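You operate a simulated robot arm through the tools that you are given. There is no shell and no other tool. Be economical: measure what you need, move in short steps, check, and stop when the job is done.

Carry out the task below with a simulated robot arm. There is one attempt and no reset: what you move stays moved.

Task
Open the blue clip.
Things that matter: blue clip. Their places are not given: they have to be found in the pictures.

Only the result counts: the job must be done as asked and must still hold three seconds after the hand-in. Knocking over, shifting, dropping, spilling or breaking anything else fails it.

Robot
A 7-joint arm with a two-finger parallel gripper, fixed in place. Base frame: the origin is at the foot of the arm, x ahead of it, y to its left, z up; the work surface is at about z = 870. Readings come in mm, degrees, newtons and seconds.
With the tool pointing down near the work surface it reaches from about 240 to 680 mm from the base axis. Its first joint turns from -66.0 to 66.0 degrees. Payload 2.4 kg.
The TCP is the grasp point between the finger pads, 30 mm short of the fingertips. In the tool frame z runs along the fingers and y along their closing line. Largest opening 94 mm; finger width 28, thickness 10; the body of the gripper, 50 by 96 mm, starts 55 mm behind the TCP.
Orientation is that of the tool frame in the base frame, as [roll, pitch, yaw] about the fixed x, y, z axes, in that order (R = Rz(yaw) Ry(pitch) Rx(roll)). With the fingers straight down and closing along the base's y, the tool's x points along the base's -x, its y along +y and its z along -z.

Tools
- The arm moves only by the tool arm_command. Its argument "motion" is a list of rows, each a list of 3 entries, a list of its own where there are three numbers: the turn, a rotation vector about the tool's x, y, z in units of 120 degrees (1.0 is 120 degrees), then the shift along the tool's x, y, z in units of 300 mm (1.0 is 300 mm), then the closure in counts, from 0 (fully open) to 255 (shut). In form: [[[ax, ay, az], [dx, dy, dz], grip], ...]. A call has 1 to 10 rows; each row is the pose to reach, as a shift and turn from the pose commanded when the call began, along the tool's axes at that moment. A call with a number of a shift or a turn outside -1 to 1 is refused whole. Rows are played at 5 a second. More than 50 mm and 8.6 degrees between two rows, or a gripper value outside its range, and nothing of the call is played. Where a pose cannot be reached the arm comes as near as it can. A force on the tool above 40 N (or 10 N above the force at the start of the call, whichever is more), or a blocked arm, ends the call early, and 0.2 s more pass. Each finger travels about 153 mm/s and halts on what it meets, pressing with about 30 N; the grip force reading is that of the motor and also rises with nothing between the fingers. The clock runs only during rows and for 0.2 s after the last one: add rows that repeat a pose to give the fingers time. It gives the time, the measured TCP pose, the force on the tool (base axes), the opening and the grip force at its end, in the units of the frame above (readings bear some noise), and new pictures: "show" is both (left out), scene, wrist or none.
- Cameras (640 x 400 px; columns grow to the right, rows downward): "scene" is fixed at [34, 474.3, 1438.1]; the picture's right is [-0.77, -0.64, 0.00], its down [-0.39, 0.47, -0.79] and it looks along [0.51, -0.61, -0.61] (base axes); focal length 338 px, centre (320, 200). "wrist" rides on the gripper at [-37, 0, -58] in the tool frame; the picture's right is [0.00, -1.00, 0.00], its down [0.97, 0.00, -0.24] and it looks along [0.24, 0.00, 0.97] (tool axes); focal length 218 px, centre (320, 200).
- measure_at(camera, pixels): there is no depth. For up to 12 entries [column, row, z] of the newest picture of that camera ("zoom" is the newest enlarged one), the place [x, y] in the base frame at which the ray of that pixel passes the height z, good to about 3 mm. The clock stands still meanwhile.
- zoom(camera, box): a new picture of the part [left, top, right, bottom] of that camera's present view, enlarged. The clock stands still meanwhile.
- hand_in(): hands the job in; it is judged then, once.

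Keep the steps short. Do not move on a guess: measure, check each grasp and each placing, and mend mistakes. In all there are 60 turns and 120 pictures (those below and enlarged ones count). Leave the gripper open and the arm clear of the work at the hand-in unless told otherwise, and finish with a single line.

The tools are called after "Emit:" by a JSON object that holds its "api" and its "payload". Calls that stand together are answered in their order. arm_command: Moves the arm, as the interface text tells. Its arguments: {"type":"object","properties":{"motion":{"type":"array","items":{"type":"array"}},"show":{"type":"string","enum":["both","scene","wrist","none"]}},"required":["motion"]} The other tools are called the same way: measure_at (camera, pixels) gives the place at which the rays of pixels pass given heights; zoom (camera, box) takes an enlarged picture of a part of a camera's view; hand_in () hands the job in.

At the start:

```text
t: 0.0
tool_pos: [426.5, -66.0, 1065.2]
ee_rot: [-179.9, 0.0, 180.0]
ft_force: [-0.2, -0.6, 0.1]
gripper_width: 94.1
finger_force: 0.1
```

scene: 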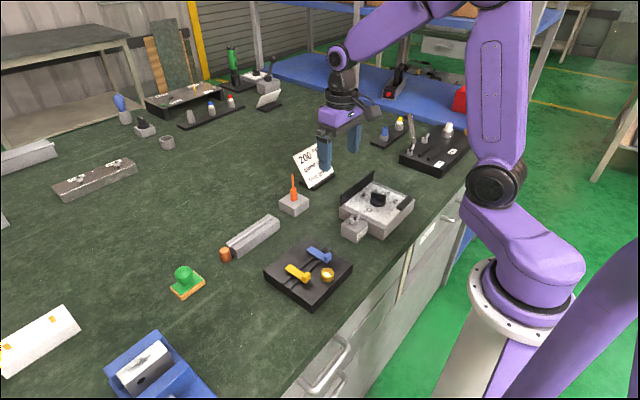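
wrist: 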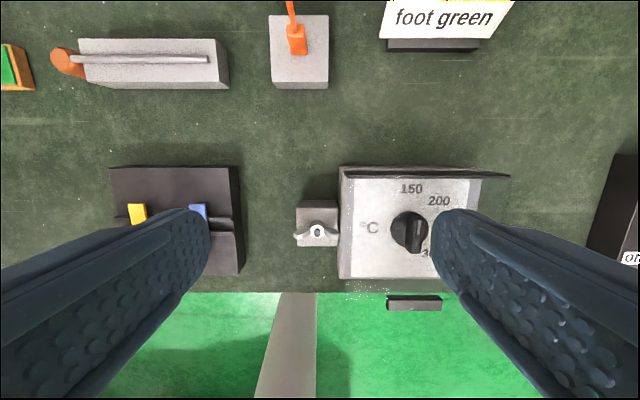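

I see a black block with a blue and a yellow lever near scene (310,270). I'll zoom in on it.

Emit:
{"api": "zoom", "payload": {"camera": "scene", "box": [250, 225, 370, 315]}}

Emit:
{"api": "zoom", "payload": {"camera": "wrist", "box": [90, 150, 260, 290]}}

Emit:
{"api": "zoom", "payload": {"camera": "scene", "box": [90, 40, 290, 160]}}

```text
4.44 times, centred on (310, 270) of scene
```

zoom: 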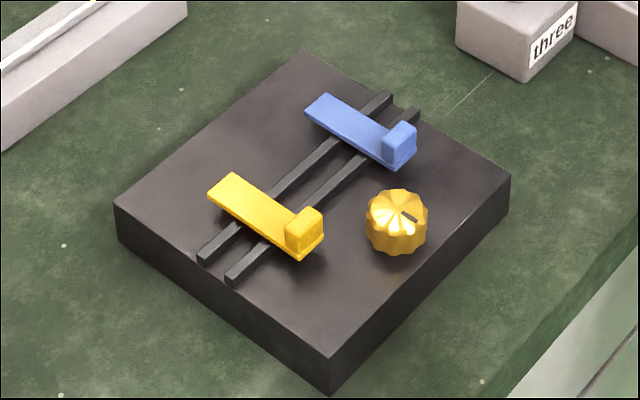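

```text
2.86 times, centred on (175, 220) of wrist
```

zoom: 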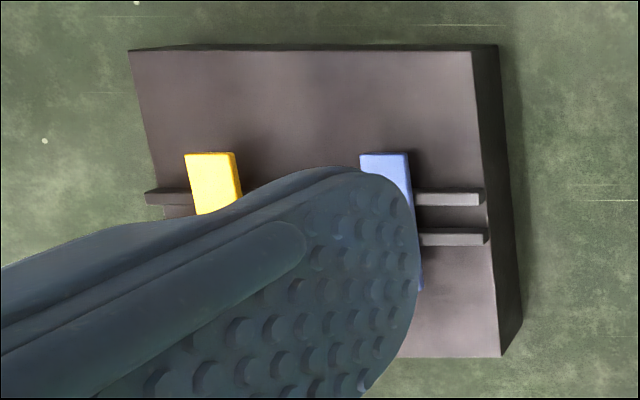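

```text
3.20 times, centred on (190, 100) of scene
```

zoom: 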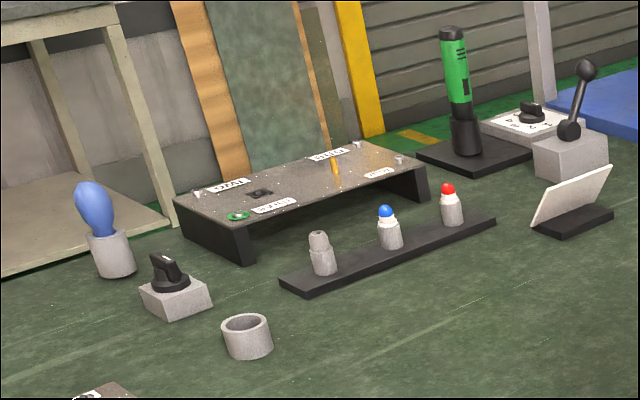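

The block has a blue and a yellow bar, each with a small raised tab, lying across two rails. I'll measure it before moving over it.

Emit:
{"api": "measure_at", "payload": {"camera": "scene", "pixels": [[311, 251, 910], [325, 258, 910], [291, 268, 910], [307, 278, 910], [264, 272, 900], [312, 298, 900], [346, 265, 900], [307, 237, 900], [327, 273, 910]]}}

Emit:
{"api": "zoom", "payload": {"camera": "scene", "box": [290, 235, 350, 272]}}

```text
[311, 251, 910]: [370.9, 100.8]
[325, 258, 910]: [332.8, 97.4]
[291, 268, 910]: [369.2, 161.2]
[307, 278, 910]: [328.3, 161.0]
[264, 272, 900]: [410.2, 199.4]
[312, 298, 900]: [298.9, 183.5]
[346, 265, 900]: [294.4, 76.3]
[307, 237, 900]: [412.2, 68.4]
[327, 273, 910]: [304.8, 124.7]
```

```text
10.67 times, centred on (320, 254) of scene
```

zoom: 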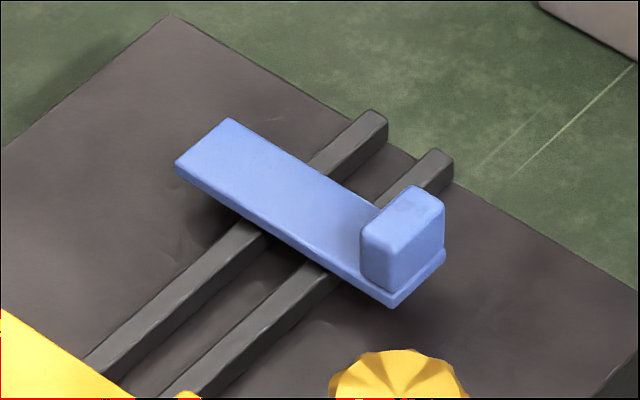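

This could be a slider instead of a clip, so I'll check the other objects before deciding.

Emit:
{"api": "zoom", "payload": {"camera": "scene", "box": [0, 290, 220, 400]}}

Emit:
{"api": "zoom", "payload": {"camera": "scene", "box": [280, 130, 440, 240]}}

Emit:
{"api": "zoom", "payload": {"camera": "scene", "box": [350, 60, 490, 180]}}

Emit:
{"api": "zoom", "payload": {"camera": "scene", "box": [0, 130, 200, 250]}}

```text
2.91 times, centred on (110, 345) of scene
```

zoom: 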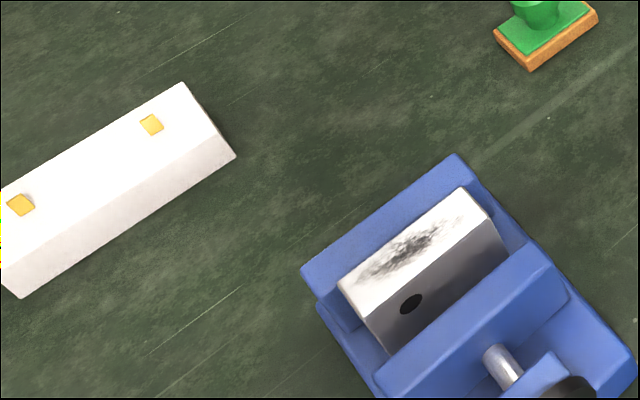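

```text
3.64 times, centred on (360, 185) of scene
```

zoom: 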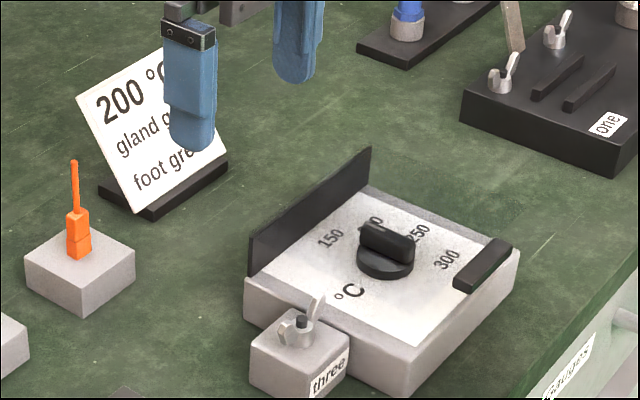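

```text
3.33 times, centred on (420, 120) of scene
```

zoom: 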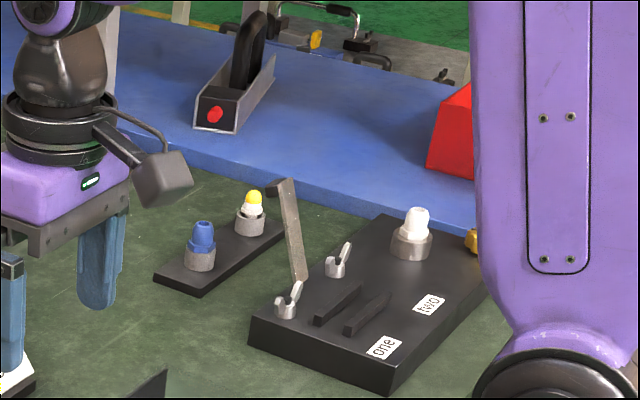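

```text
3.20 times, centred on (100, 190) of scene
```

zoom: 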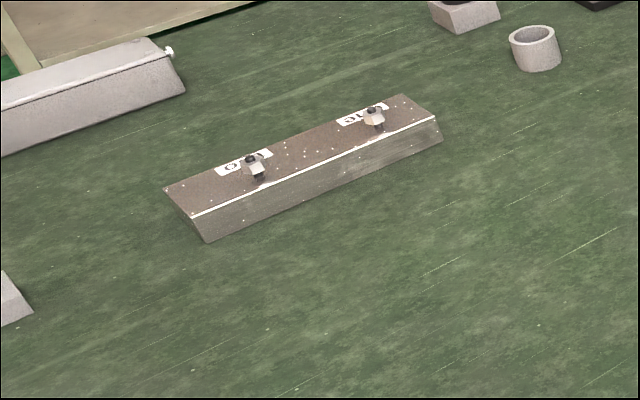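

The blue bar on the black block is the only plausible blue clip. I'll go over it at the present height to see it from above with the wrist camera.

Emit:
{"api": "arm_command", "payload": {"motion": [[[0, 0, 0], [0.03, 0.14, 0], 0], [[0, 0, 0], [0.06, 0.28, 0], 0], [[0, 0, 0], [0.09, 0.42, 0], 0], [[0, 0, 0], [0.12, 0.56, 0], 0], [[0, 0, 0], [0.12, 0.56, 0], 0]]}}

Emit:
{"api": "zoom", "payload": {"camera": "wrist", "box": [220, 120, 440, 260]}}

```text
t: 1.2
tool_pos: [388.5, 103.5, 1064.3]
ee_rot: [180.0, -0.1, -180.0]
ft_force: [0.1, 0.0, -0.1]
gripper_width: 94.2
finger_force: 0.0
```

scene: 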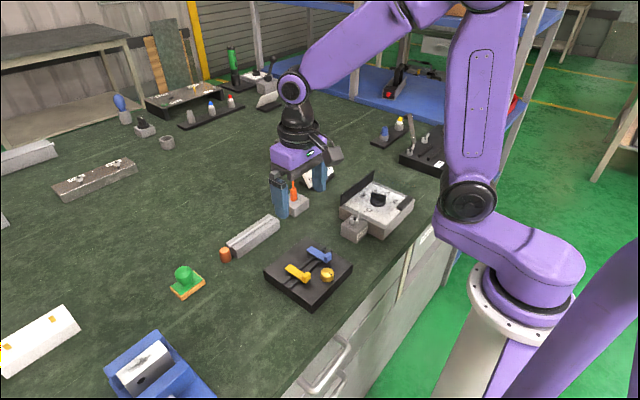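
wrist: 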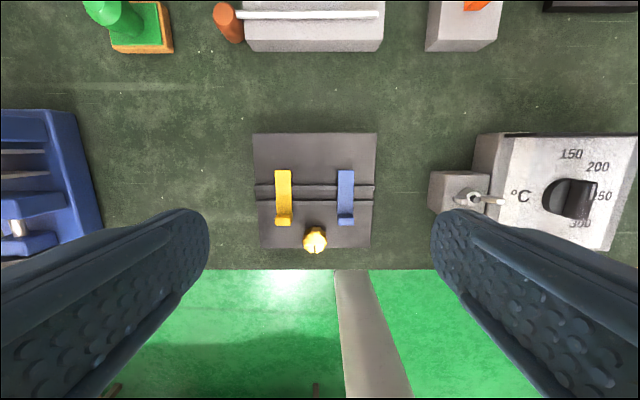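

```text
2.86 times, centred on (330, 190) of wrist
```

zoom: 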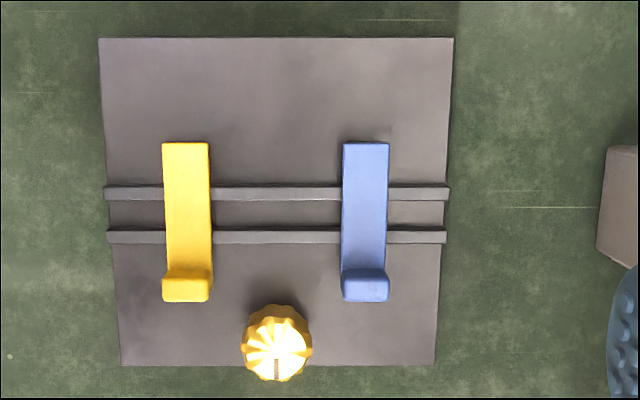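

Both clips run across the rails, with the raised tab at the end nearer the robot. I'll compare both cameras at several heights to get z.

Emit:
{"api": "measure_at", "payload": {"camera": "scene", "pixels": [[328.9, 254, 900], [328.9, 254, 910], [328.9, 254, 920], [328.9, 254, 930], [311.6, 245.1, 900], [311.6, 245.1, 910], [311.6, 245.1, 920], [306.4, 250, 900], [306.4, 250, 910], [306.4, 250, 920], [345.8, 264.1, 890], [345.8, 264.1, 900]]}}

Emit:
{"api": "measure_at", "payload": {"camera": "wrist", "pixels": [[345.7, 215.2, 900], [345.7, 215.2, 910], [345.7, 215.2, 920], [345.7, 215.2, 930], [354.1, 170, 900], [354.1, 170, 910], [354.1, 170, 920], [338, 170, 900], [338, 170, 910], [338, 170, 920], [370, 247, 890], [370, 247, 900]]}}

```text
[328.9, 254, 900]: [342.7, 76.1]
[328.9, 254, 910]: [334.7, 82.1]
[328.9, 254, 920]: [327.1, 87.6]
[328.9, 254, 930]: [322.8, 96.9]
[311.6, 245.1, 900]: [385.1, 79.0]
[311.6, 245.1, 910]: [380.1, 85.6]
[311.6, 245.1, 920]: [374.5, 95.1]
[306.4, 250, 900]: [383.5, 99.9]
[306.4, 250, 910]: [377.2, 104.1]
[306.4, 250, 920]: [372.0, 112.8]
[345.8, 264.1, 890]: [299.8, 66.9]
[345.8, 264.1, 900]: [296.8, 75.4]
```

```text
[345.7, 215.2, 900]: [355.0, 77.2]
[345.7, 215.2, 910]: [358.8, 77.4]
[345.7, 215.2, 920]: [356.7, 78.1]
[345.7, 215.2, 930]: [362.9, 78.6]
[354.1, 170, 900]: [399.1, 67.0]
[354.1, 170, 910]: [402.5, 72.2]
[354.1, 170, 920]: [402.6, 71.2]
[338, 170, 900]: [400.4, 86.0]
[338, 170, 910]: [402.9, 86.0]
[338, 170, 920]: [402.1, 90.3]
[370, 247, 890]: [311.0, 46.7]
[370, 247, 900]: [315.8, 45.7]
```

My scene pixels for the block corner were off. I'll measure again with corrected pixels and lower heights.

Emit:
{"api": "measure_at", "payload": {"camera": "scene", "pixels": [[352.8, 264.4, 870], [352.8, 264.4, 880], [352.8, 264.4, 890], [352.8, 264.4, 900], [306.2, 237, 880], [306.2, 237, 890], [306.2, 237, 900], [311.6, 246.3, 890], [306.4, 250.7, 890], [328.9, 254, 890], [264, 271.2, 890], [264, 271.2, 900]]}}

Emit:
{"api": "measure_at", "payload": {"camera": "wrist", "pixels": [[370.9, 247.7, 870], [370.9, 247.7, 880], [370.9, 247.7, 890], [370.9, 247.7, 900], [376.5, 133.3, 880], [376.5, 133.3, 890], [376.5, 133.3, 900], [354.1, 170, 890], [338, 170, 890], [345.7, 215.2, 890], [253.3, 133.3, 890], [253.3, 133.3, 900]]}}

```text
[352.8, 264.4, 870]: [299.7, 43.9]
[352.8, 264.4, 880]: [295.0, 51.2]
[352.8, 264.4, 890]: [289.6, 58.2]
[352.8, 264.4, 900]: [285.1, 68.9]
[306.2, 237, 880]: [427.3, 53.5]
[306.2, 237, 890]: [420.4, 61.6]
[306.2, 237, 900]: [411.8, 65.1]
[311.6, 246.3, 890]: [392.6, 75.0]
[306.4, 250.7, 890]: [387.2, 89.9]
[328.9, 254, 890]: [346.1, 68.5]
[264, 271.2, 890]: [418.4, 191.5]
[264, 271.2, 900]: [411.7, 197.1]
```

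```text
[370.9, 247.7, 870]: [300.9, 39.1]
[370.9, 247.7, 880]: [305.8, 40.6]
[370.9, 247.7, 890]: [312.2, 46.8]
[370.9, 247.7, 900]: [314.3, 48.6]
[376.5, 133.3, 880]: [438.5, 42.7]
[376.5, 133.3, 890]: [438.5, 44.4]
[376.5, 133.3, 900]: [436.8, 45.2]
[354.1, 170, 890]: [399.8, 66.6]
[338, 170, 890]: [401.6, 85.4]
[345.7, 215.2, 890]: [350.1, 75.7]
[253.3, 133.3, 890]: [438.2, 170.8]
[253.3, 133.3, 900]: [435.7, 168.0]
```

Triangulation puts the clip top at about z 880–895 and the block top slightly lower. I'll go down about 90 mm and centre on the blue clip for a closer look.

Emit:
{"api": "arm_command", "payload": {"motion": [[[0, 0, 0], [0.03, -0.03, 0.1], 0], [[0, 0, 0], [0.05, -0.06, 0.2], 0], [[0, 0, 0], [0.07, -0.087, 0.3], 0], [[0, 0, 0], [0.07, -0.087, 0.3], 0]]}}

Emit:
{"api": "zoom", "payload": {"camera": "wrist", "box": [220, 120, 420, 280]}}

```text
t: 2.2
tool_pos: [368.2, 76.0, 975.8]
ee_rot: [-180.0, 0.0, 180.0]
ft_force: [0.0, -0.3, -0.8]
gripper_width: 94.1
finger_force: 0.2
```

scene: 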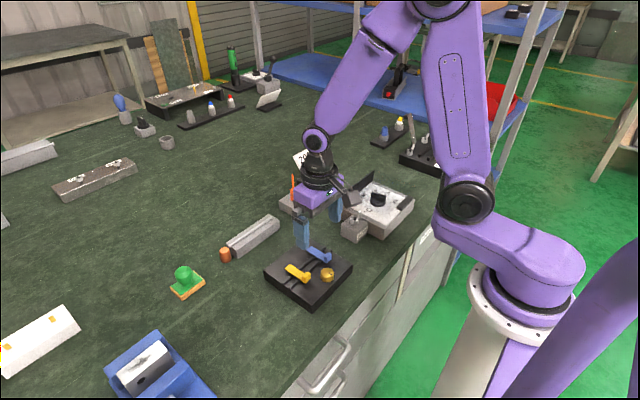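
wrist: 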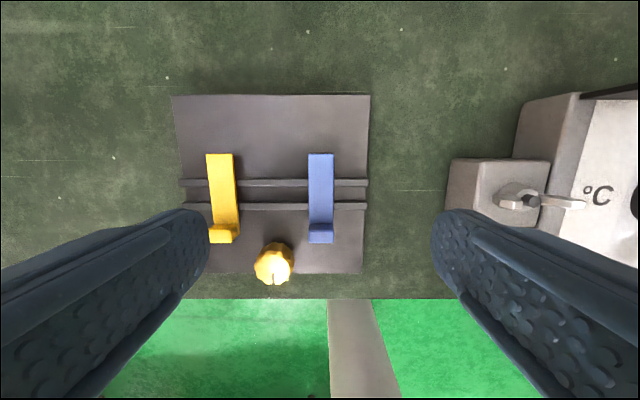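

```text
2.50 times, centred on (320, 200) of wrist
```

zoom: 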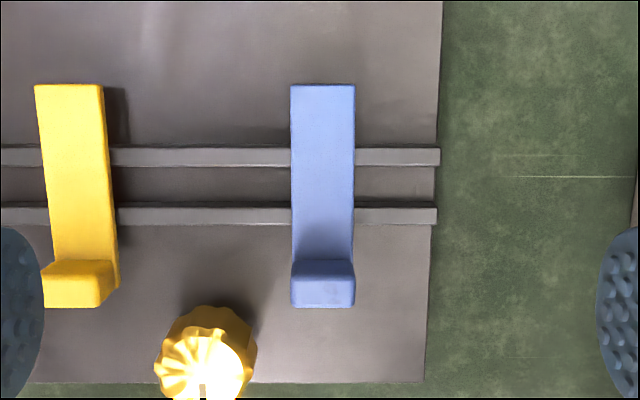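

Comparing the two wrist views gives the following:
- **Bar:** top z≈885, x 340–400, centre y≈75.5.
- **Tab:** x 340–349, top z≈894.
- **Knob:** centre about (326,109), radius 14.

I'll narrow the fingers to about 26 mm and go down to just above the tab, offset to x=356 to clear the knob.

Emit:
{"api": "arm_command", "payload": {"motion": [[[0, 0, 0], [0.02, 0, 0.03], 186], [[0, 0, 0], [0.041, 0, 0.06], 186], [[0, 0, 0], [0.041, 0, 0.11], 186], [[0, 0, 0], [0.041, 0, 0.15], 186], [[0, 0, 0], [0.041, 0, 0.15], 186]]}}

Emit:
{"api": "zoom", "payload": {"camera": "scene", "box": [270, 210, 370, 280]}}

```text
t: 3.4
tool_pos: [356.9, 75.7, 929.9]
ee_rot: [-180.0, 0.0, -179.9]
ft_force: [0.1, 0.1, 0.8]
gripper_width: 25.4
finger_force: 0.1
```

scene: 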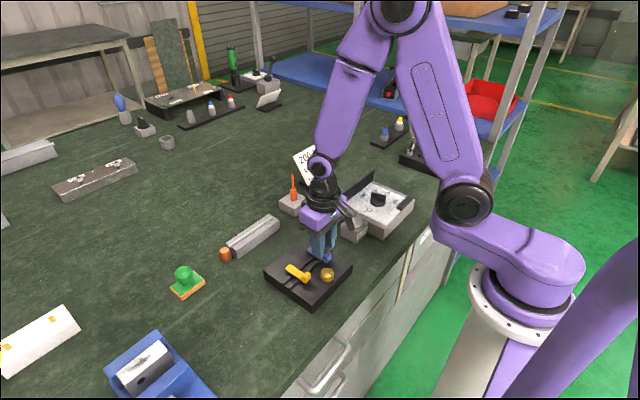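
wrist: 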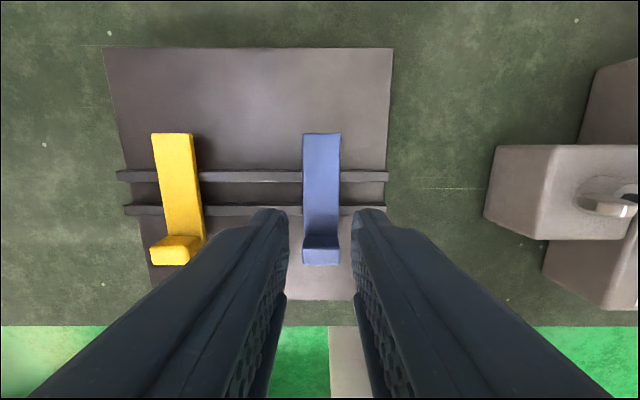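

```text
5.71 times, centred on (320, 245) of scene
```

zoom: 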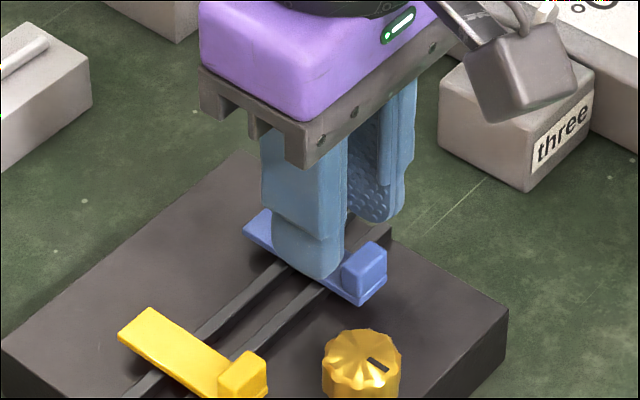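

The fingers straddle the bar symmetrically and clear the knob. I'll go down about 18 mm and check the force.

Emit:
{"api": "arm_command", "payload": {"motion": [[[0, 0, 0], [0.006, 0, 0.02], 186], [[0, 0, 0], [0.012, 0, 0.04], 186], [[0, 0, 0], [0.012, 0, 0.06], 186], [[0, 0, 0], [0.012, 0, 0.06], 186]]}}

Emit:
{"api": "zoom", "payload": {"camera": "scene", "box": [290, 235, 350, 275]}}

```text
t: 4.4
tool_pos: [353.3, 76.9, 911.4]
ee_rot: [180.0, 0.1, -179.9]
ft_force: [0.2, -0.2, -0.4]
gripper_width: 25.4
finger_force: 0.0
```

scene: 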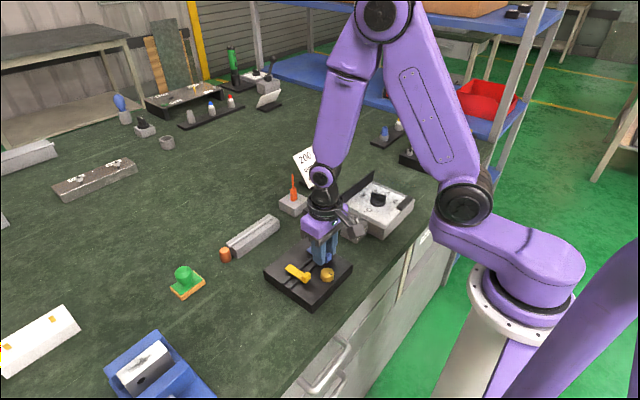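
wrist: 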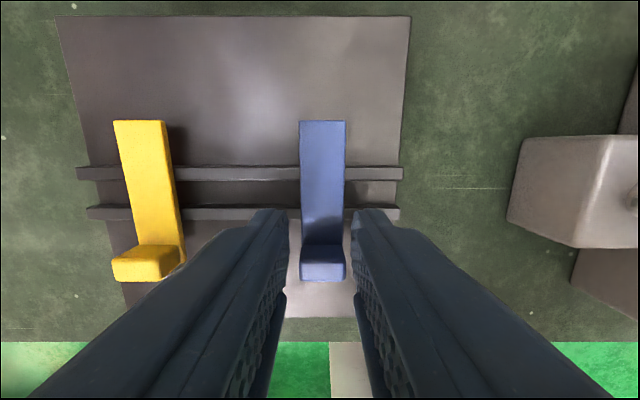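

```text
10.00 times, centred on (320, 255) of scene
```

zoom: 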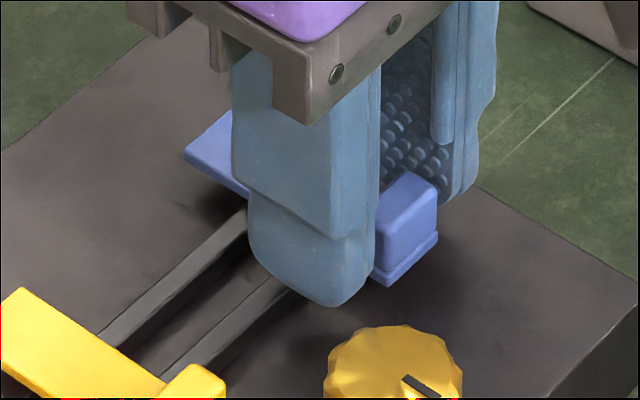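

There's no contact and the tips are at bar level. I'll close on the bar and tab.

Emit:
{"api": "arm_command", "payload": {"motion": [[[0, 0, 0], [0.006, 0, 0], 215], [[0, 0, 0], [0.006, 0, 0], 215], [[0, 0, 0], [0.006, 0, 0], 215]], "show": "wrist"}}

```text
t: 5.2
tool_pos: [353.1, 76.5, 912.3]
ee_rot: [180.0, 0.0, -179.9]
ft_force: [2.7, -6.7, 0.3]
gripper_width: 18.8
finger_force: 3.2
```

wrist: 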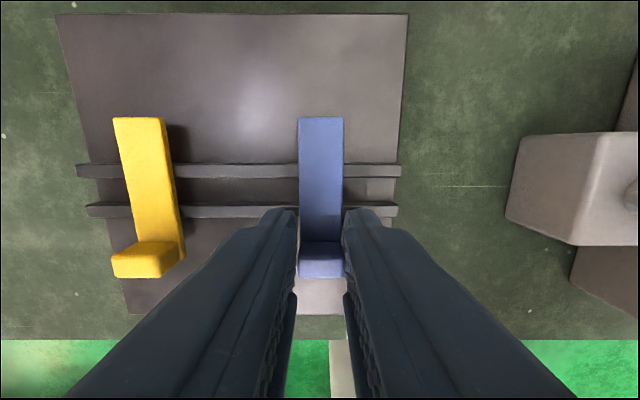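

It's touching at 18.8 mm. I'll shift 1 mm toward -y to even the contact, grip fully, and lift 6 mm as a test.

Emit:
{"api": "arm_command", "payload": {"motion": [[[0, 0, 0], [0.0, -0.003, 0], 225], [[0, 0, 0], [0, -0.003, 0], 235], [[0, 0, 0], [0, -0.003, 0], 235], [[0, 0, 0], [0, -0.003, -0.01], 235], [[0, 0, 0], [0, -0.003, -0.02], 235], [[0, 0, 0], [0, -0.003, -0.02], 235]]}}

Emit:
{"api": "zoom", "payload": {"camera": "scene", "box": [290, 235, 350, 275]}}

```text
t: 6.6
tool_pos: [353.3, 75.2, 919.5]
ee_rot: [180.0, 0.0, 179.9]
ft_force: [10.7, -10.6, -23.1]
gripper_width: 17.4
finger_force: 45.2
```

scene: 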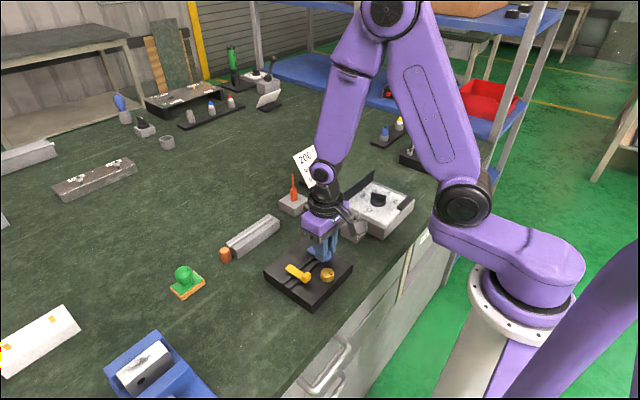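
wrist: 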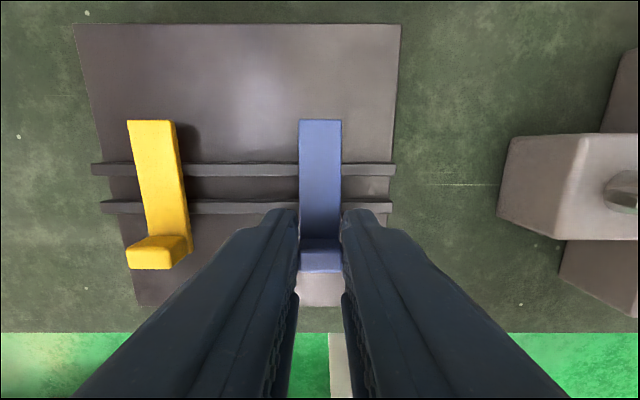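

```text
10.00 times, centred on (320, 255) of scene
```

zoom: 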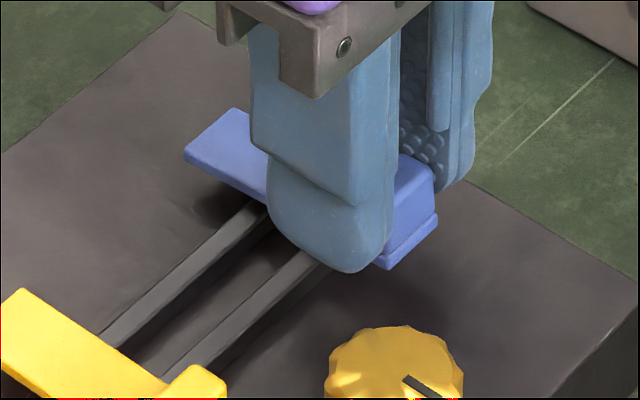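

The tab end rose while the far end stayed put, so the hinge is at the far end. I'll follow the arc around hinge (400, z 880), turning the tool with it, up to 24°.

Emit:
{"api": "arm_command", "payload": {"motion": [[[0, 0.0333, 0], [-0.01, 0, -0.0105], 235], [[0, 0.0667, 0], [-0.02, 0, -0.0205], 235], [[0, 0.1, 0], [-0.031, 0, -0.0295], 235], [[0, 0.1333, 0], [-0.0423, 0, -0.038], 235], [[0, 0.1667, 0], [-0.0545, 0, -0.0455], 235], [[0, 0.2, 0], [-0.067, 0, -0.0523], 235], [[0, 0.2, 0], [-0.067, 0, -0.0523], 235]]}}

Emit:
{"api": "zoom", "payload": {"camera": "scene", "box": [290, 235, 350, 275]}}

```text
t: 8.2
tool_pos: [371.8, 75.4, 935.0]
ee_rot: [180.0, -23.9, 179.9]
ft_force: [2.8, -2.0, 23.9]
gripper_width: 17.4
finger_force: 45.6
```

scene: 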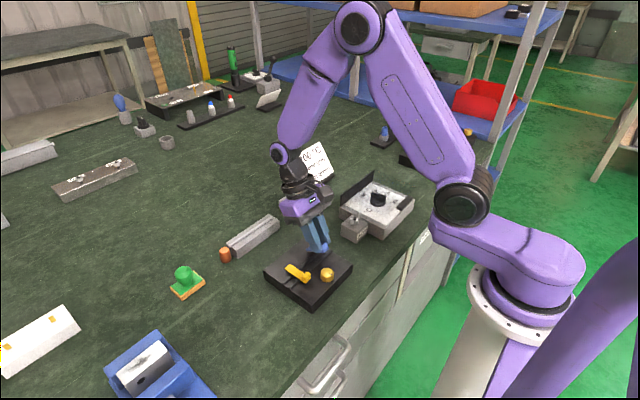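
wrist: 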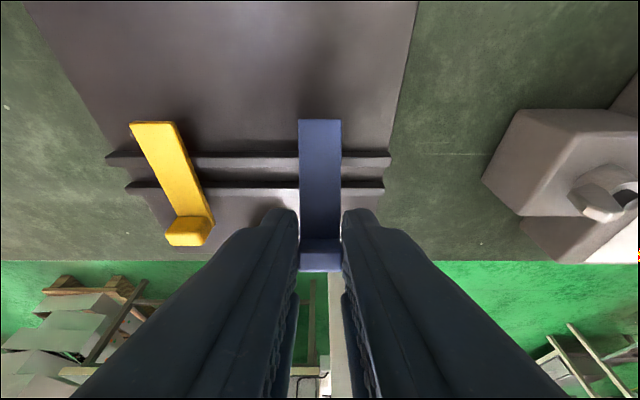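

```text
10.00 times, centred on (320, 255) of scene
```

zoom: 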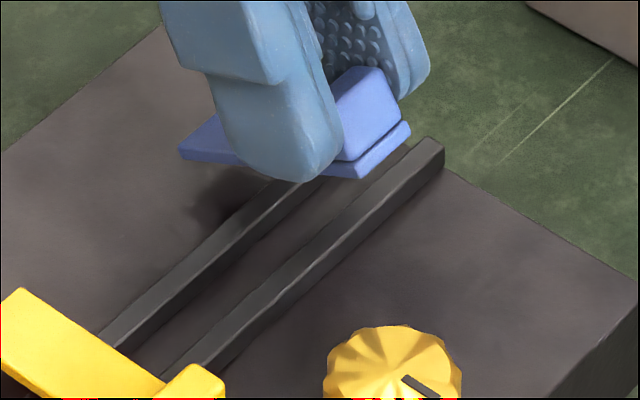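

The clip has swung up about 30°. The upward force suggests the hinge is slightly farther out, at about (408, 878). I'll correct for that and continue to about 48° of turn.

Emit:
{"api": "arm_command", "payload": {"motion": [[[0, 0, 0], [-0.0033, 0, -0.0123], 235], [[0, 0.0333, 0], [-0.0137, 0, -0.0247], 235], [[0, 0.0667, 0], [-0.0242, 0, -0.0367], 235], [[0, 0.1, 0], [-0.0363, 0, -0.0477], 235], [[0, 0.1333, 0], [-0.0483, 0, -0.0577], 235], [[0, 0.1667, 0], [-0.0617, 0, -0.0667], 235], [[0, 0.2, 0], [-0.075, 0, -0.075], 235], [[0, 0.2, 0], [-0.075, 0, -0.075], 235]]}}

Emit:
{"api": "zoom", "payload": {"camera": "scene", "box": [290, 225, 350, 265]}}

```text
t: 10.0
tool_pos: [404.2, 75.8, 945.4]
ee_rot: [180.0, -48.1, -179.9]
ft_force: [-8.3, 10.9, -28.7]
gripper_width: 17.4
finger_force: 44.6
```

scene: 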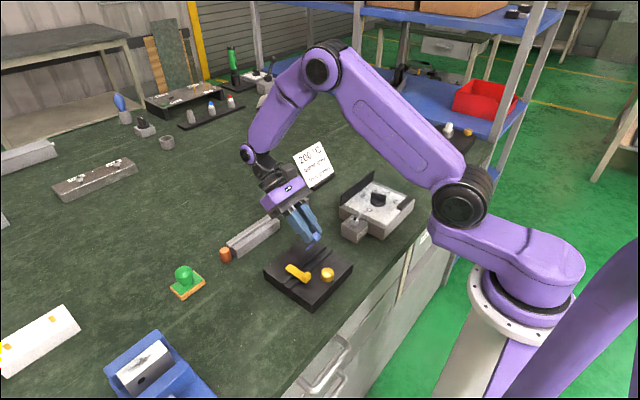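
wrist: 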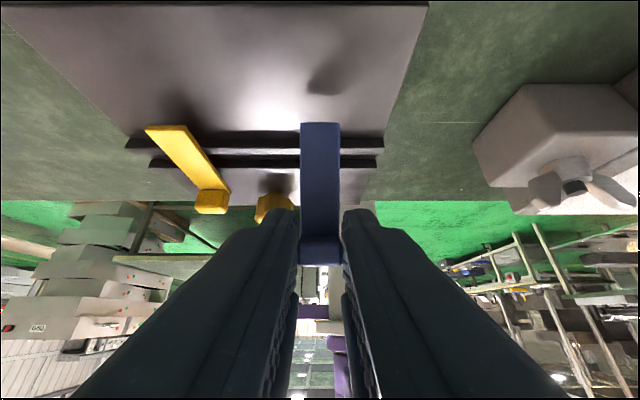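

```text
10.00 times, centred on (320, 245) of scene
```

zoom: 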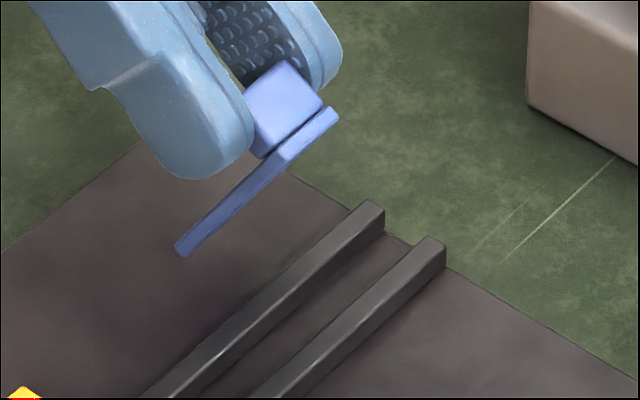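

The bar is at about 50–55°. Before leaning the gripper further I'll check obstacles behind it: the orange item near (293,200) and the grey rail near (278,225).

Emit:
{"api": "measure_at", "payload": {"camera": "wrist", "pixels": [[320, 123, 880], [301, 123, 880]]}}

Emit:
{"api": "measure_at", "payload": {"camera": "scene", "pixels": [[293, 175, 900], [293, 175, 940], [294, 215, 870], [278, 222, 890], [232, 252, 890], [222, 252, 890]]}}

Emit:
{"api": "zoom", "payload": {"camera": "scene", "box": [220, 140, 360, 260]}}

```text
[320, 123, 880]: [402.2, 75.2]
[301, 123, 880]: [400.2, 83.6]
```

```text
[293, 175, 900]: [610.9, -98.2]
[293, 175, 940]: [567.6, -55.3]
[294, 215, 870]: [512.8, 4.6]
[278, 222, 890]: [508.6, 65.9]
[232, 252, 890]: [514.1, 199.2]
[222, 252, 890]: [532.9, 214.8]
```

```text
3.33 times, centred on (290, 200) of scene
```

zoom: 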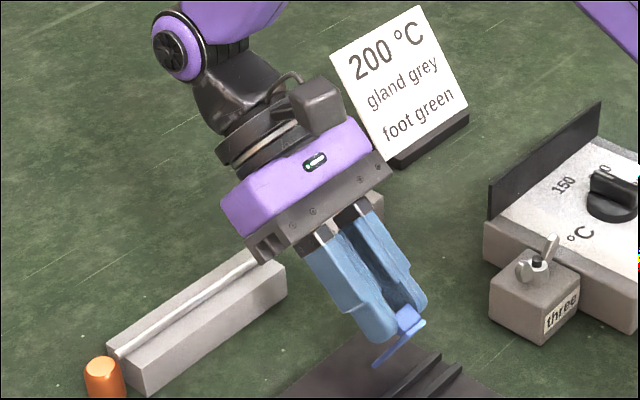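

The orange item sits beside the gripper body, so I won't lean further. Keeping this tool angle, I'll translate along the arc and let the clip pivot between the pads, about 30° more.

Emit:
{"api": "arm_command", "payload": {"motion": [[[0, 0, 0], [-0.0065, 0, -0.008], 232], [[0, 0, 0], [-0.013, 0, -0.0197], 232], [[0, 0, 0], [-0.021, 0, -0.0325], 232], [[0, 0, 0], [-0.0293, 0, -0.0453], 232], [[0, 0, 0], [-0.04, 0, -0.057], 232], [[0, 0, 0], [-0.0503, 0, -0.069], 232], [[0, 0, 0], [-0.0503, 0, -0.069], 232]]}}

Emit:
{"api": "zoom", "payload": {"camera": "scene", "box": [280, 215, 350, 265]}}

```text
t: 11.6
tool_pos: [426.6, 75.5, 948.1]
ee_rot: [179.9, -48.3, -179.9]
ft_force: [-20.9, 13.5, 0.1]
gripper_width: 17.2
finger_force: 45.1
```

scene: 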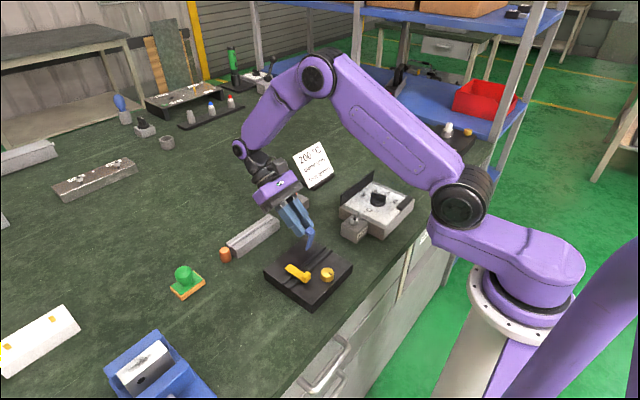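
wrist: 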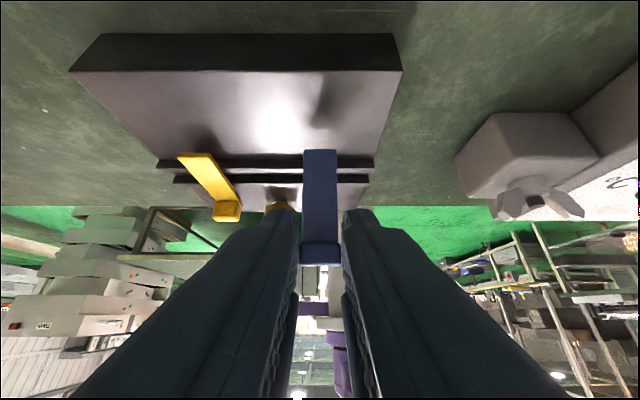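

```text
8.00 times, centred on (315, 240) of scene
```

zoom: 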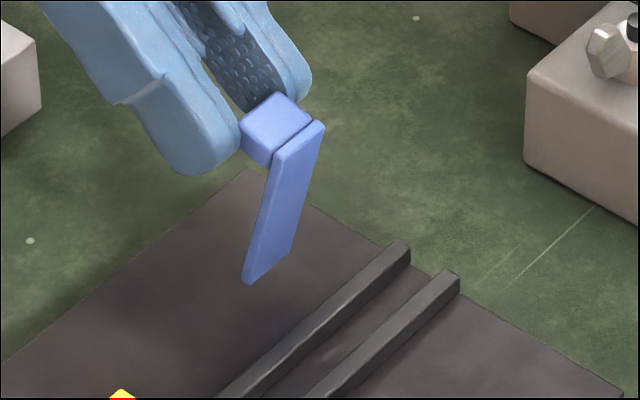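

The bar is nearly upright with 21 N resisting, which could be a stop. I'll loosen the grip slightly in place to see whether the clip stays.

Emit:
{"api": "arm_command", "payload": {"motion": [[[0, 0, 0], [-0.0503, 0, -0.069], 215], [[0, 0, 0], [0, 0, 0], 186]], "show": "none"}}

```text
t: 12.2
tool_pos: [426.7, 72.5, 947.9]
ee_rot: [180.0, -47.8, 179.9]
ft_force: [-0.1, -0.4, -0.7]
gripper_width: 25.4
finger_force: 0.0
```

I mistakenly repeated the earlier shift in that first row, so the arm moved further and came back. I'll check the state now.

Emit:
{"api": "arm_command", "payload": {"motion": [[[0, 0, 0], [0, 0, 0], 186]]}}

Emit:
{"api": "zoom", "payload": {"camera": "scene", "box": [280, 205, 350, 265]}}

```text
t: 12.6
tool_pos: [425.8, 74.0, 948.1]
ee_rot: [-180.0, -48.0, 180.0]
ft_force: [0.8, 0.7, 0.2]
gripper_width: 25.5
finger_force: 0.0
```

scene: 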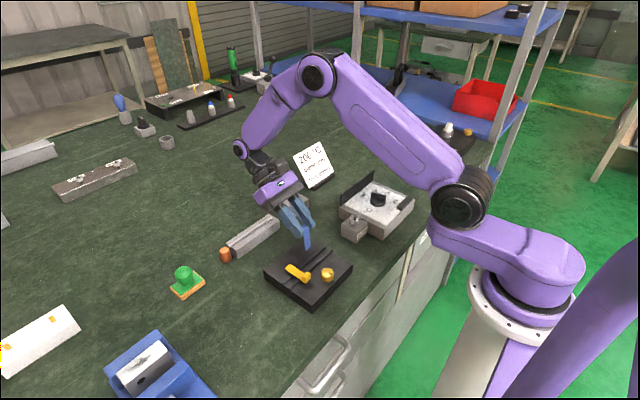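
wrist: 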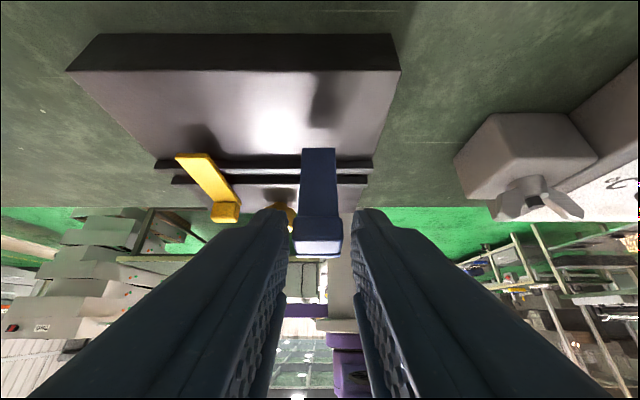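

```text
6.67 times, centred on (315, 235) of scene
```

zoom: 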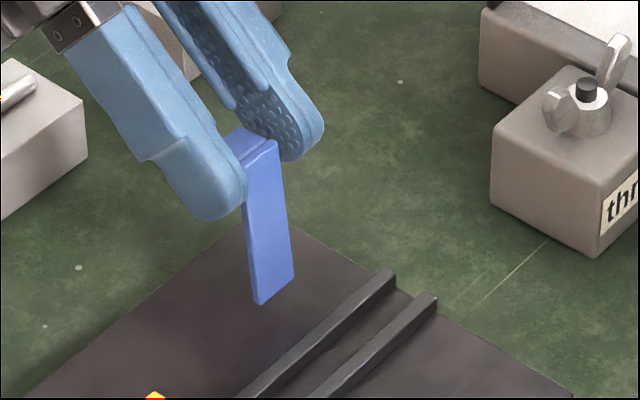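

The clip now stands upright, slightly past vertical, with the fingers off it. I'll lift straight up, fingers straddling it and 25 mm open, and watch whether it stays.

Emit:
{"api": "arm_command", "payload": {"motion": [[[0, 0, 0], [0.037, 0, -0.033], 186], [[0, 0, 0], [0.074, 0, -0.067], 186], [[0, 0, 0], [0.124, 0, -0.111], 186], [[0, 0, 0], [0.186, 0, -0.167], 186], [[0, 0, 0], [0.248, 0, -0.223], 186], [[0, 0, 0], [0.248, 0, -0.223], 186]]}}

Emit:
{"api": "zoom", "payload": {"camera": "scene", "box": [250, 205, 370, 315]}}

```text
t: 14.0
tool_pos: [425.8, 76.6, 1050.7]
ee_rot: [180.0, -48.0, 179.9]
ft_force: [-0.4, 0.4, -0.3]
gripper_width: 25.8
finger_force: 0.0
```

scene: 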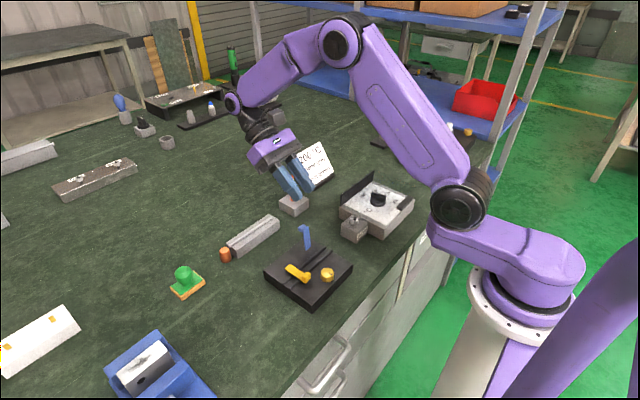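
wrist: 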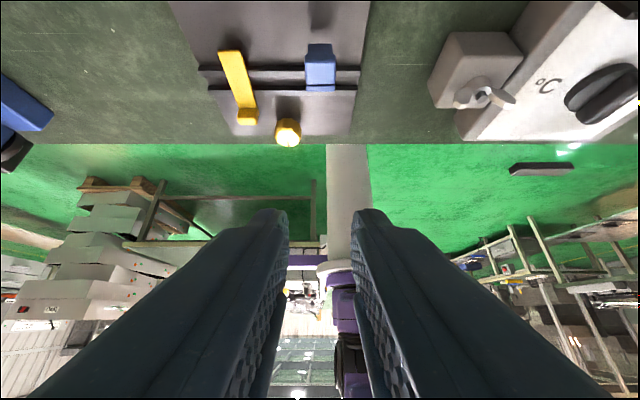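

```text
3.64 times, centred on (310, 260) of scene
```

zoom: 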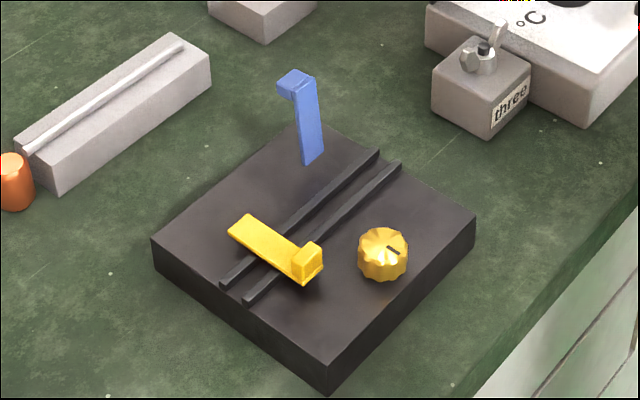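

The clip stands open by itself and the block, yellow clip and knob are unmoved. I'll measure its angle, and open the gripper and move clear meanwhile.

Emit:
{"api": "measure_at", "payload": {"camera": "scene", "pixels": [[310.5, 232.7, 880], [312.5, 225, 900], [310.8, 211.2, 935], [310.8, 211.2, 940], [310.8, 211.2, 945]]}}

Emit:
{"api": "arm_command", "payload": {"motion": [[[0, 0, 0], [0.03, 0, -0.027], 100], [[0, 0, 0], [0.06, 0, -0.054], 0], [[0, 0, 0], [0.09, 0, -0.08], 0], [[0, 0, 0], [0.09, 0, -0.08], 0], [[0, 0, 0], [0.09, 0, -0.08], 0], [[0, 0, 0], [0.09, 0, -0.08], 0]]}}

Emit:
{"api": "zoom", "payload": {"camera": "scene", "box": [280, 205, 350, 255]}}

```text
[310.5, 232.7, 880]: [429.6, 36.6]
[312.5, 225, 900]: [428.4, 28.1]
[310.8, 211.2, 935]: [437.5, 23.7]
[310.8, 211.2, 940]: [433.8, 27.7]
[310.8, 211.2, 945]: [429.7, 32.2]
```

```text
t: 15.4
tool_pos: [425.6, 75.6, 1085.5]
ee_rot: [-180.0, -48.1, -179.9]
ft_force: [0.0, 0.6, -0.3]
gripper_width: 94.3
finger_force: 0.1
```

scene: 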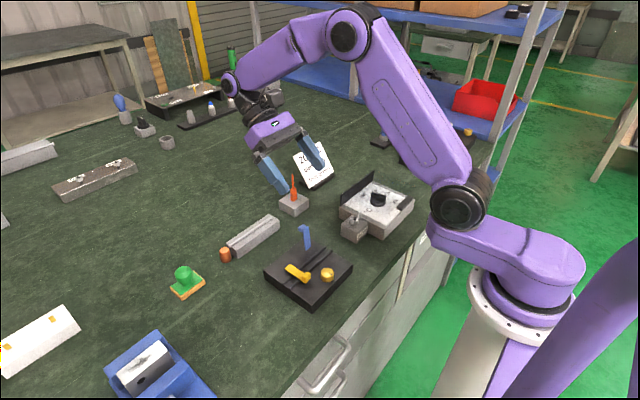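
wrist: 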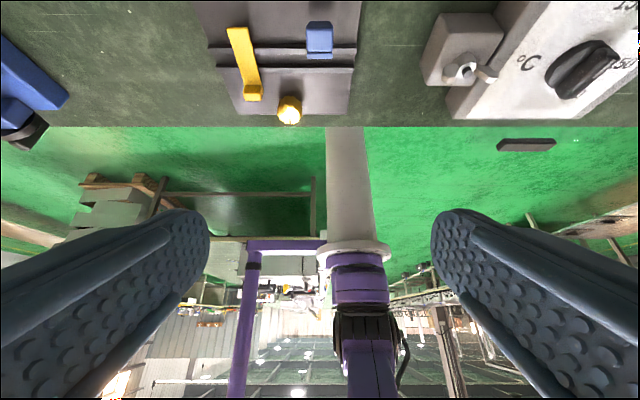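

```text
8.00 times, centred on (315, 230) of scene
```

zoom: 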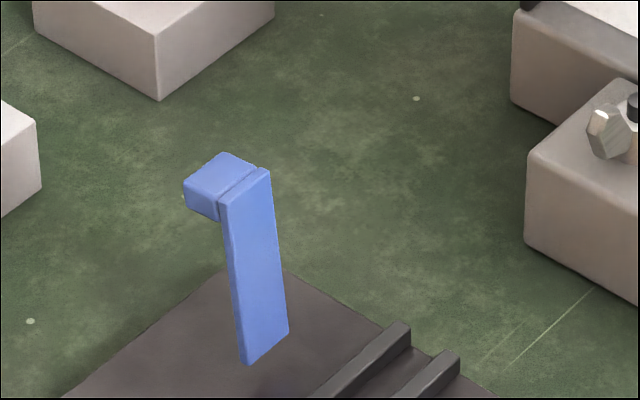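

It stays open at roughly 100°. To be sure it's at its full opening and not just balanced, I'll do a gentle push test. First I'll bring the tool upright on the robot side of the clip, well above it.

Emit:
{"api": "arm_command", "payload": {"motion": [[[0, -0.0667, 0], [0.009, 0, 0.027], 255], [[0, -0.1333, 0], [0.018, 0, 0.054], 255], [[0, -0.2, 0], [0.027, 0, 0.08], 255], [[0, -0.2667, 0], [0.037, 0, 0.107], 255], [[0, -0.3333, 0], [0.046, 0, 0.134], 255], [[0, -0.4, 0], [0.055, 0, 0.161], 255], [[0, -0.4, 0], [0.055, 0, 0.161], 255]]}}

```text
t: 17.0
tool_pos: [381.4, 75.6, 1065.1]
ee_rot: [180.0, 0.1, -179.9]
ft_force: [0.5, 0.1, -0.3]
gripper_width: 0.0
finger_force: 30.0
```

scene: 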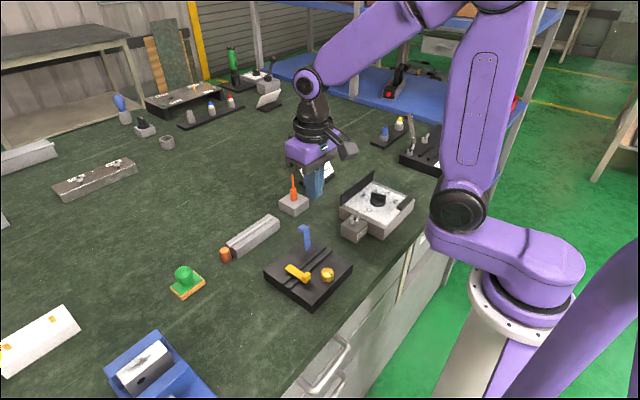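
wrist: 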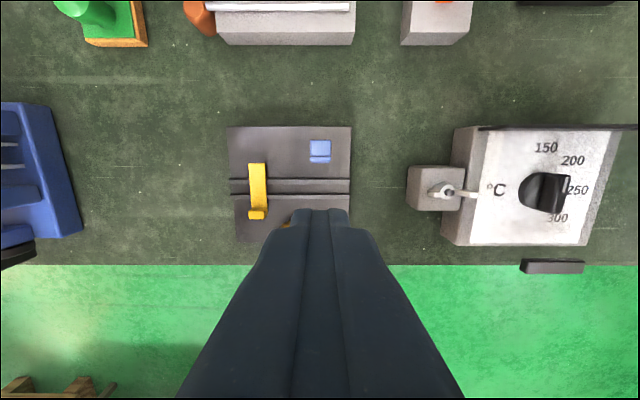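

Measuring the clip's top edge from above.

Emit:
{"api": "measure_at", "payload": {"camera": "wrist", "pixels": [[320, 163, 940], [320, 156, 940], [320, 140, 940], [309, 150, 940], [331, 150, 940]]}}

Emit:
{"api": "zoom", "payload": {"camera": "wrist", "box": [290, 120, 360, 180]}}

```text
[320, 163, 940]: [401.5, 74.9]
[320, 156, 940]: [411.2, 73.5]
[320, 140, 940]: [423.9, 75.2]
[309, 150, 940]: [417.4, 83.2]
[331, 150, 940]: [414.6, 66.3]
```

```text
6.67 times, centred on (325, 150) of wrist
```

zoom: 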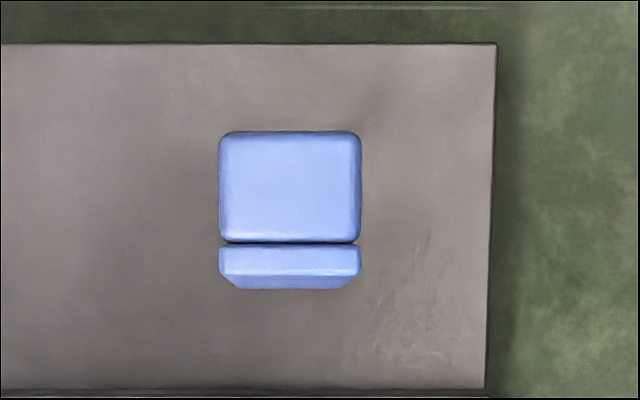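

The bar top's near face is at x≈404, z≈940, so it's around 95°. I'll go down on the robot side with closed fingers at x≈374.

Emit:
{"api": "arm_command", "payload": {"motion": [[[0, 0, 0], [0.025, 0, 0.08], 255], [[0, 0, 0], [0.025, 0, 0.16], 255], [[0, 0, 0], [0.025, 0, 0.24], 255], [[0, 0, 0], [0.025, 0, 0.32], 255], [[0, 0, 0], [0.025, 0, 0.38], 255], [[0, 0, 0], [0.025, 0, 0.38], 255]]}}

Emit:
{"api": "zoom", "payload": {"camera": "scene", "box": [280, 205, 350, 255]}}

```text
t: 18.4
tool_pos: [370.3, 75.8, 952.4]
ee_rot: [-180.0, 0.0, -180.0]
ft_force: [-0.1, 0.6, 0.1]
gripper_width: 0.1
finger_force: 30.0
```

scene: 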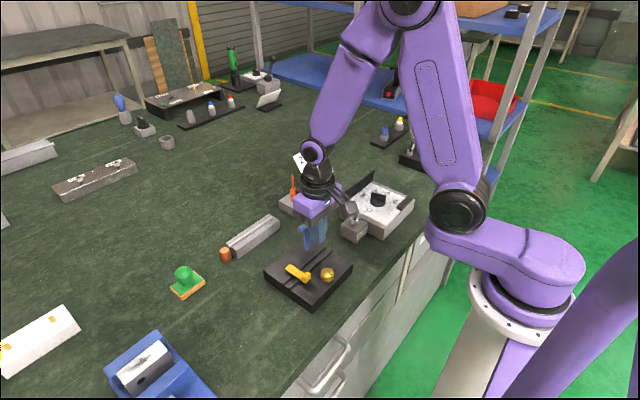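
wrist: 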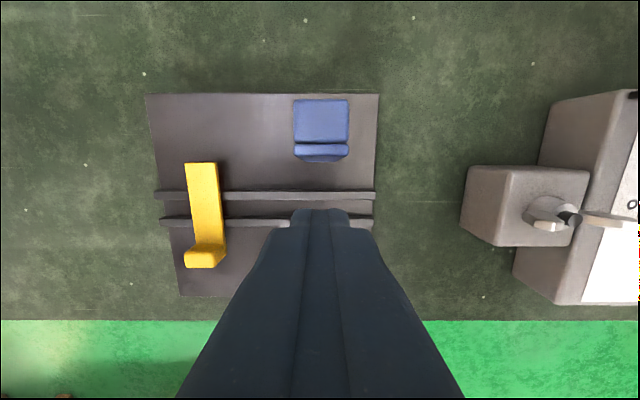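

```text
8.00 times, centred on (315, 230) of scene
```

zoom: 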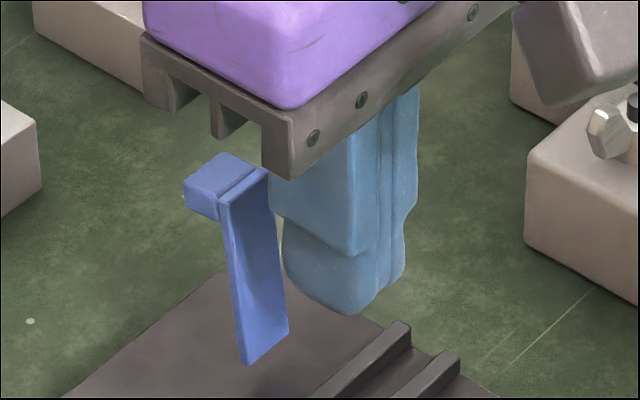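

Now I'll push slowly toward +x to about x=394, past expected contact near 389, and read the force.

Emit:
{"api": "arm_command", "payload": {"motion": [[[0, 0, 0], [-0.02, 0, 0], 255], [[0, 0, 0], [-0.04, 0, 0], 255], [[0, 0, 0], [-0.055, 0, 0], 255], [[0, 0, 0], [-0.065, 0, 0], 255], [[0, 0, 0], [-0.072, 0, 0], 255], [[0, 0, 0], [-0.079, 0, 0], 255], [[0, 0, 0], [-0.079, 0, 0], 255]], "show": "wrist"}}

Emit:
{"api": "zoom", "payload": {"camera": "scene", "box": [280, 205, 350, 255]}}

```text
t: 20.0
tool_pos: [396.1, 74.4, 951.3]
ee_rot: [180.0, 0.0, -180.0]
ft_force: [0.2, -0.7, -0.4]
gripper_width: 0.0
finger_force: 30.2
```

wrist: 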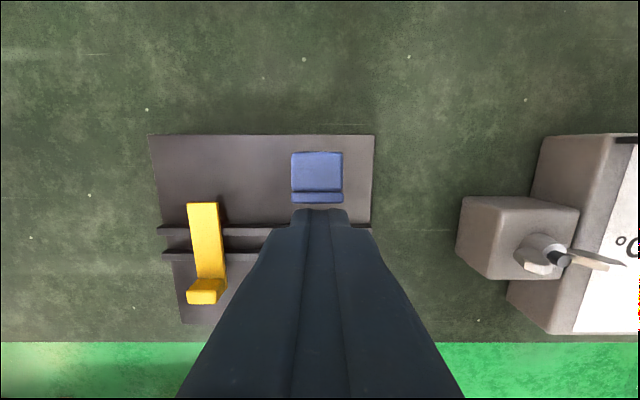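

```text
8.00 times, centred on (315, 230) of scene
```

zoom: 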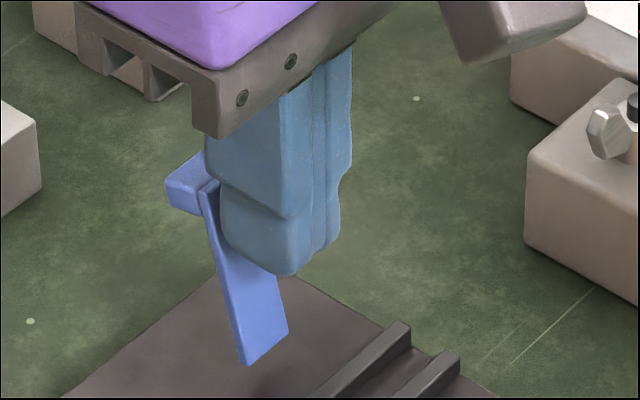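

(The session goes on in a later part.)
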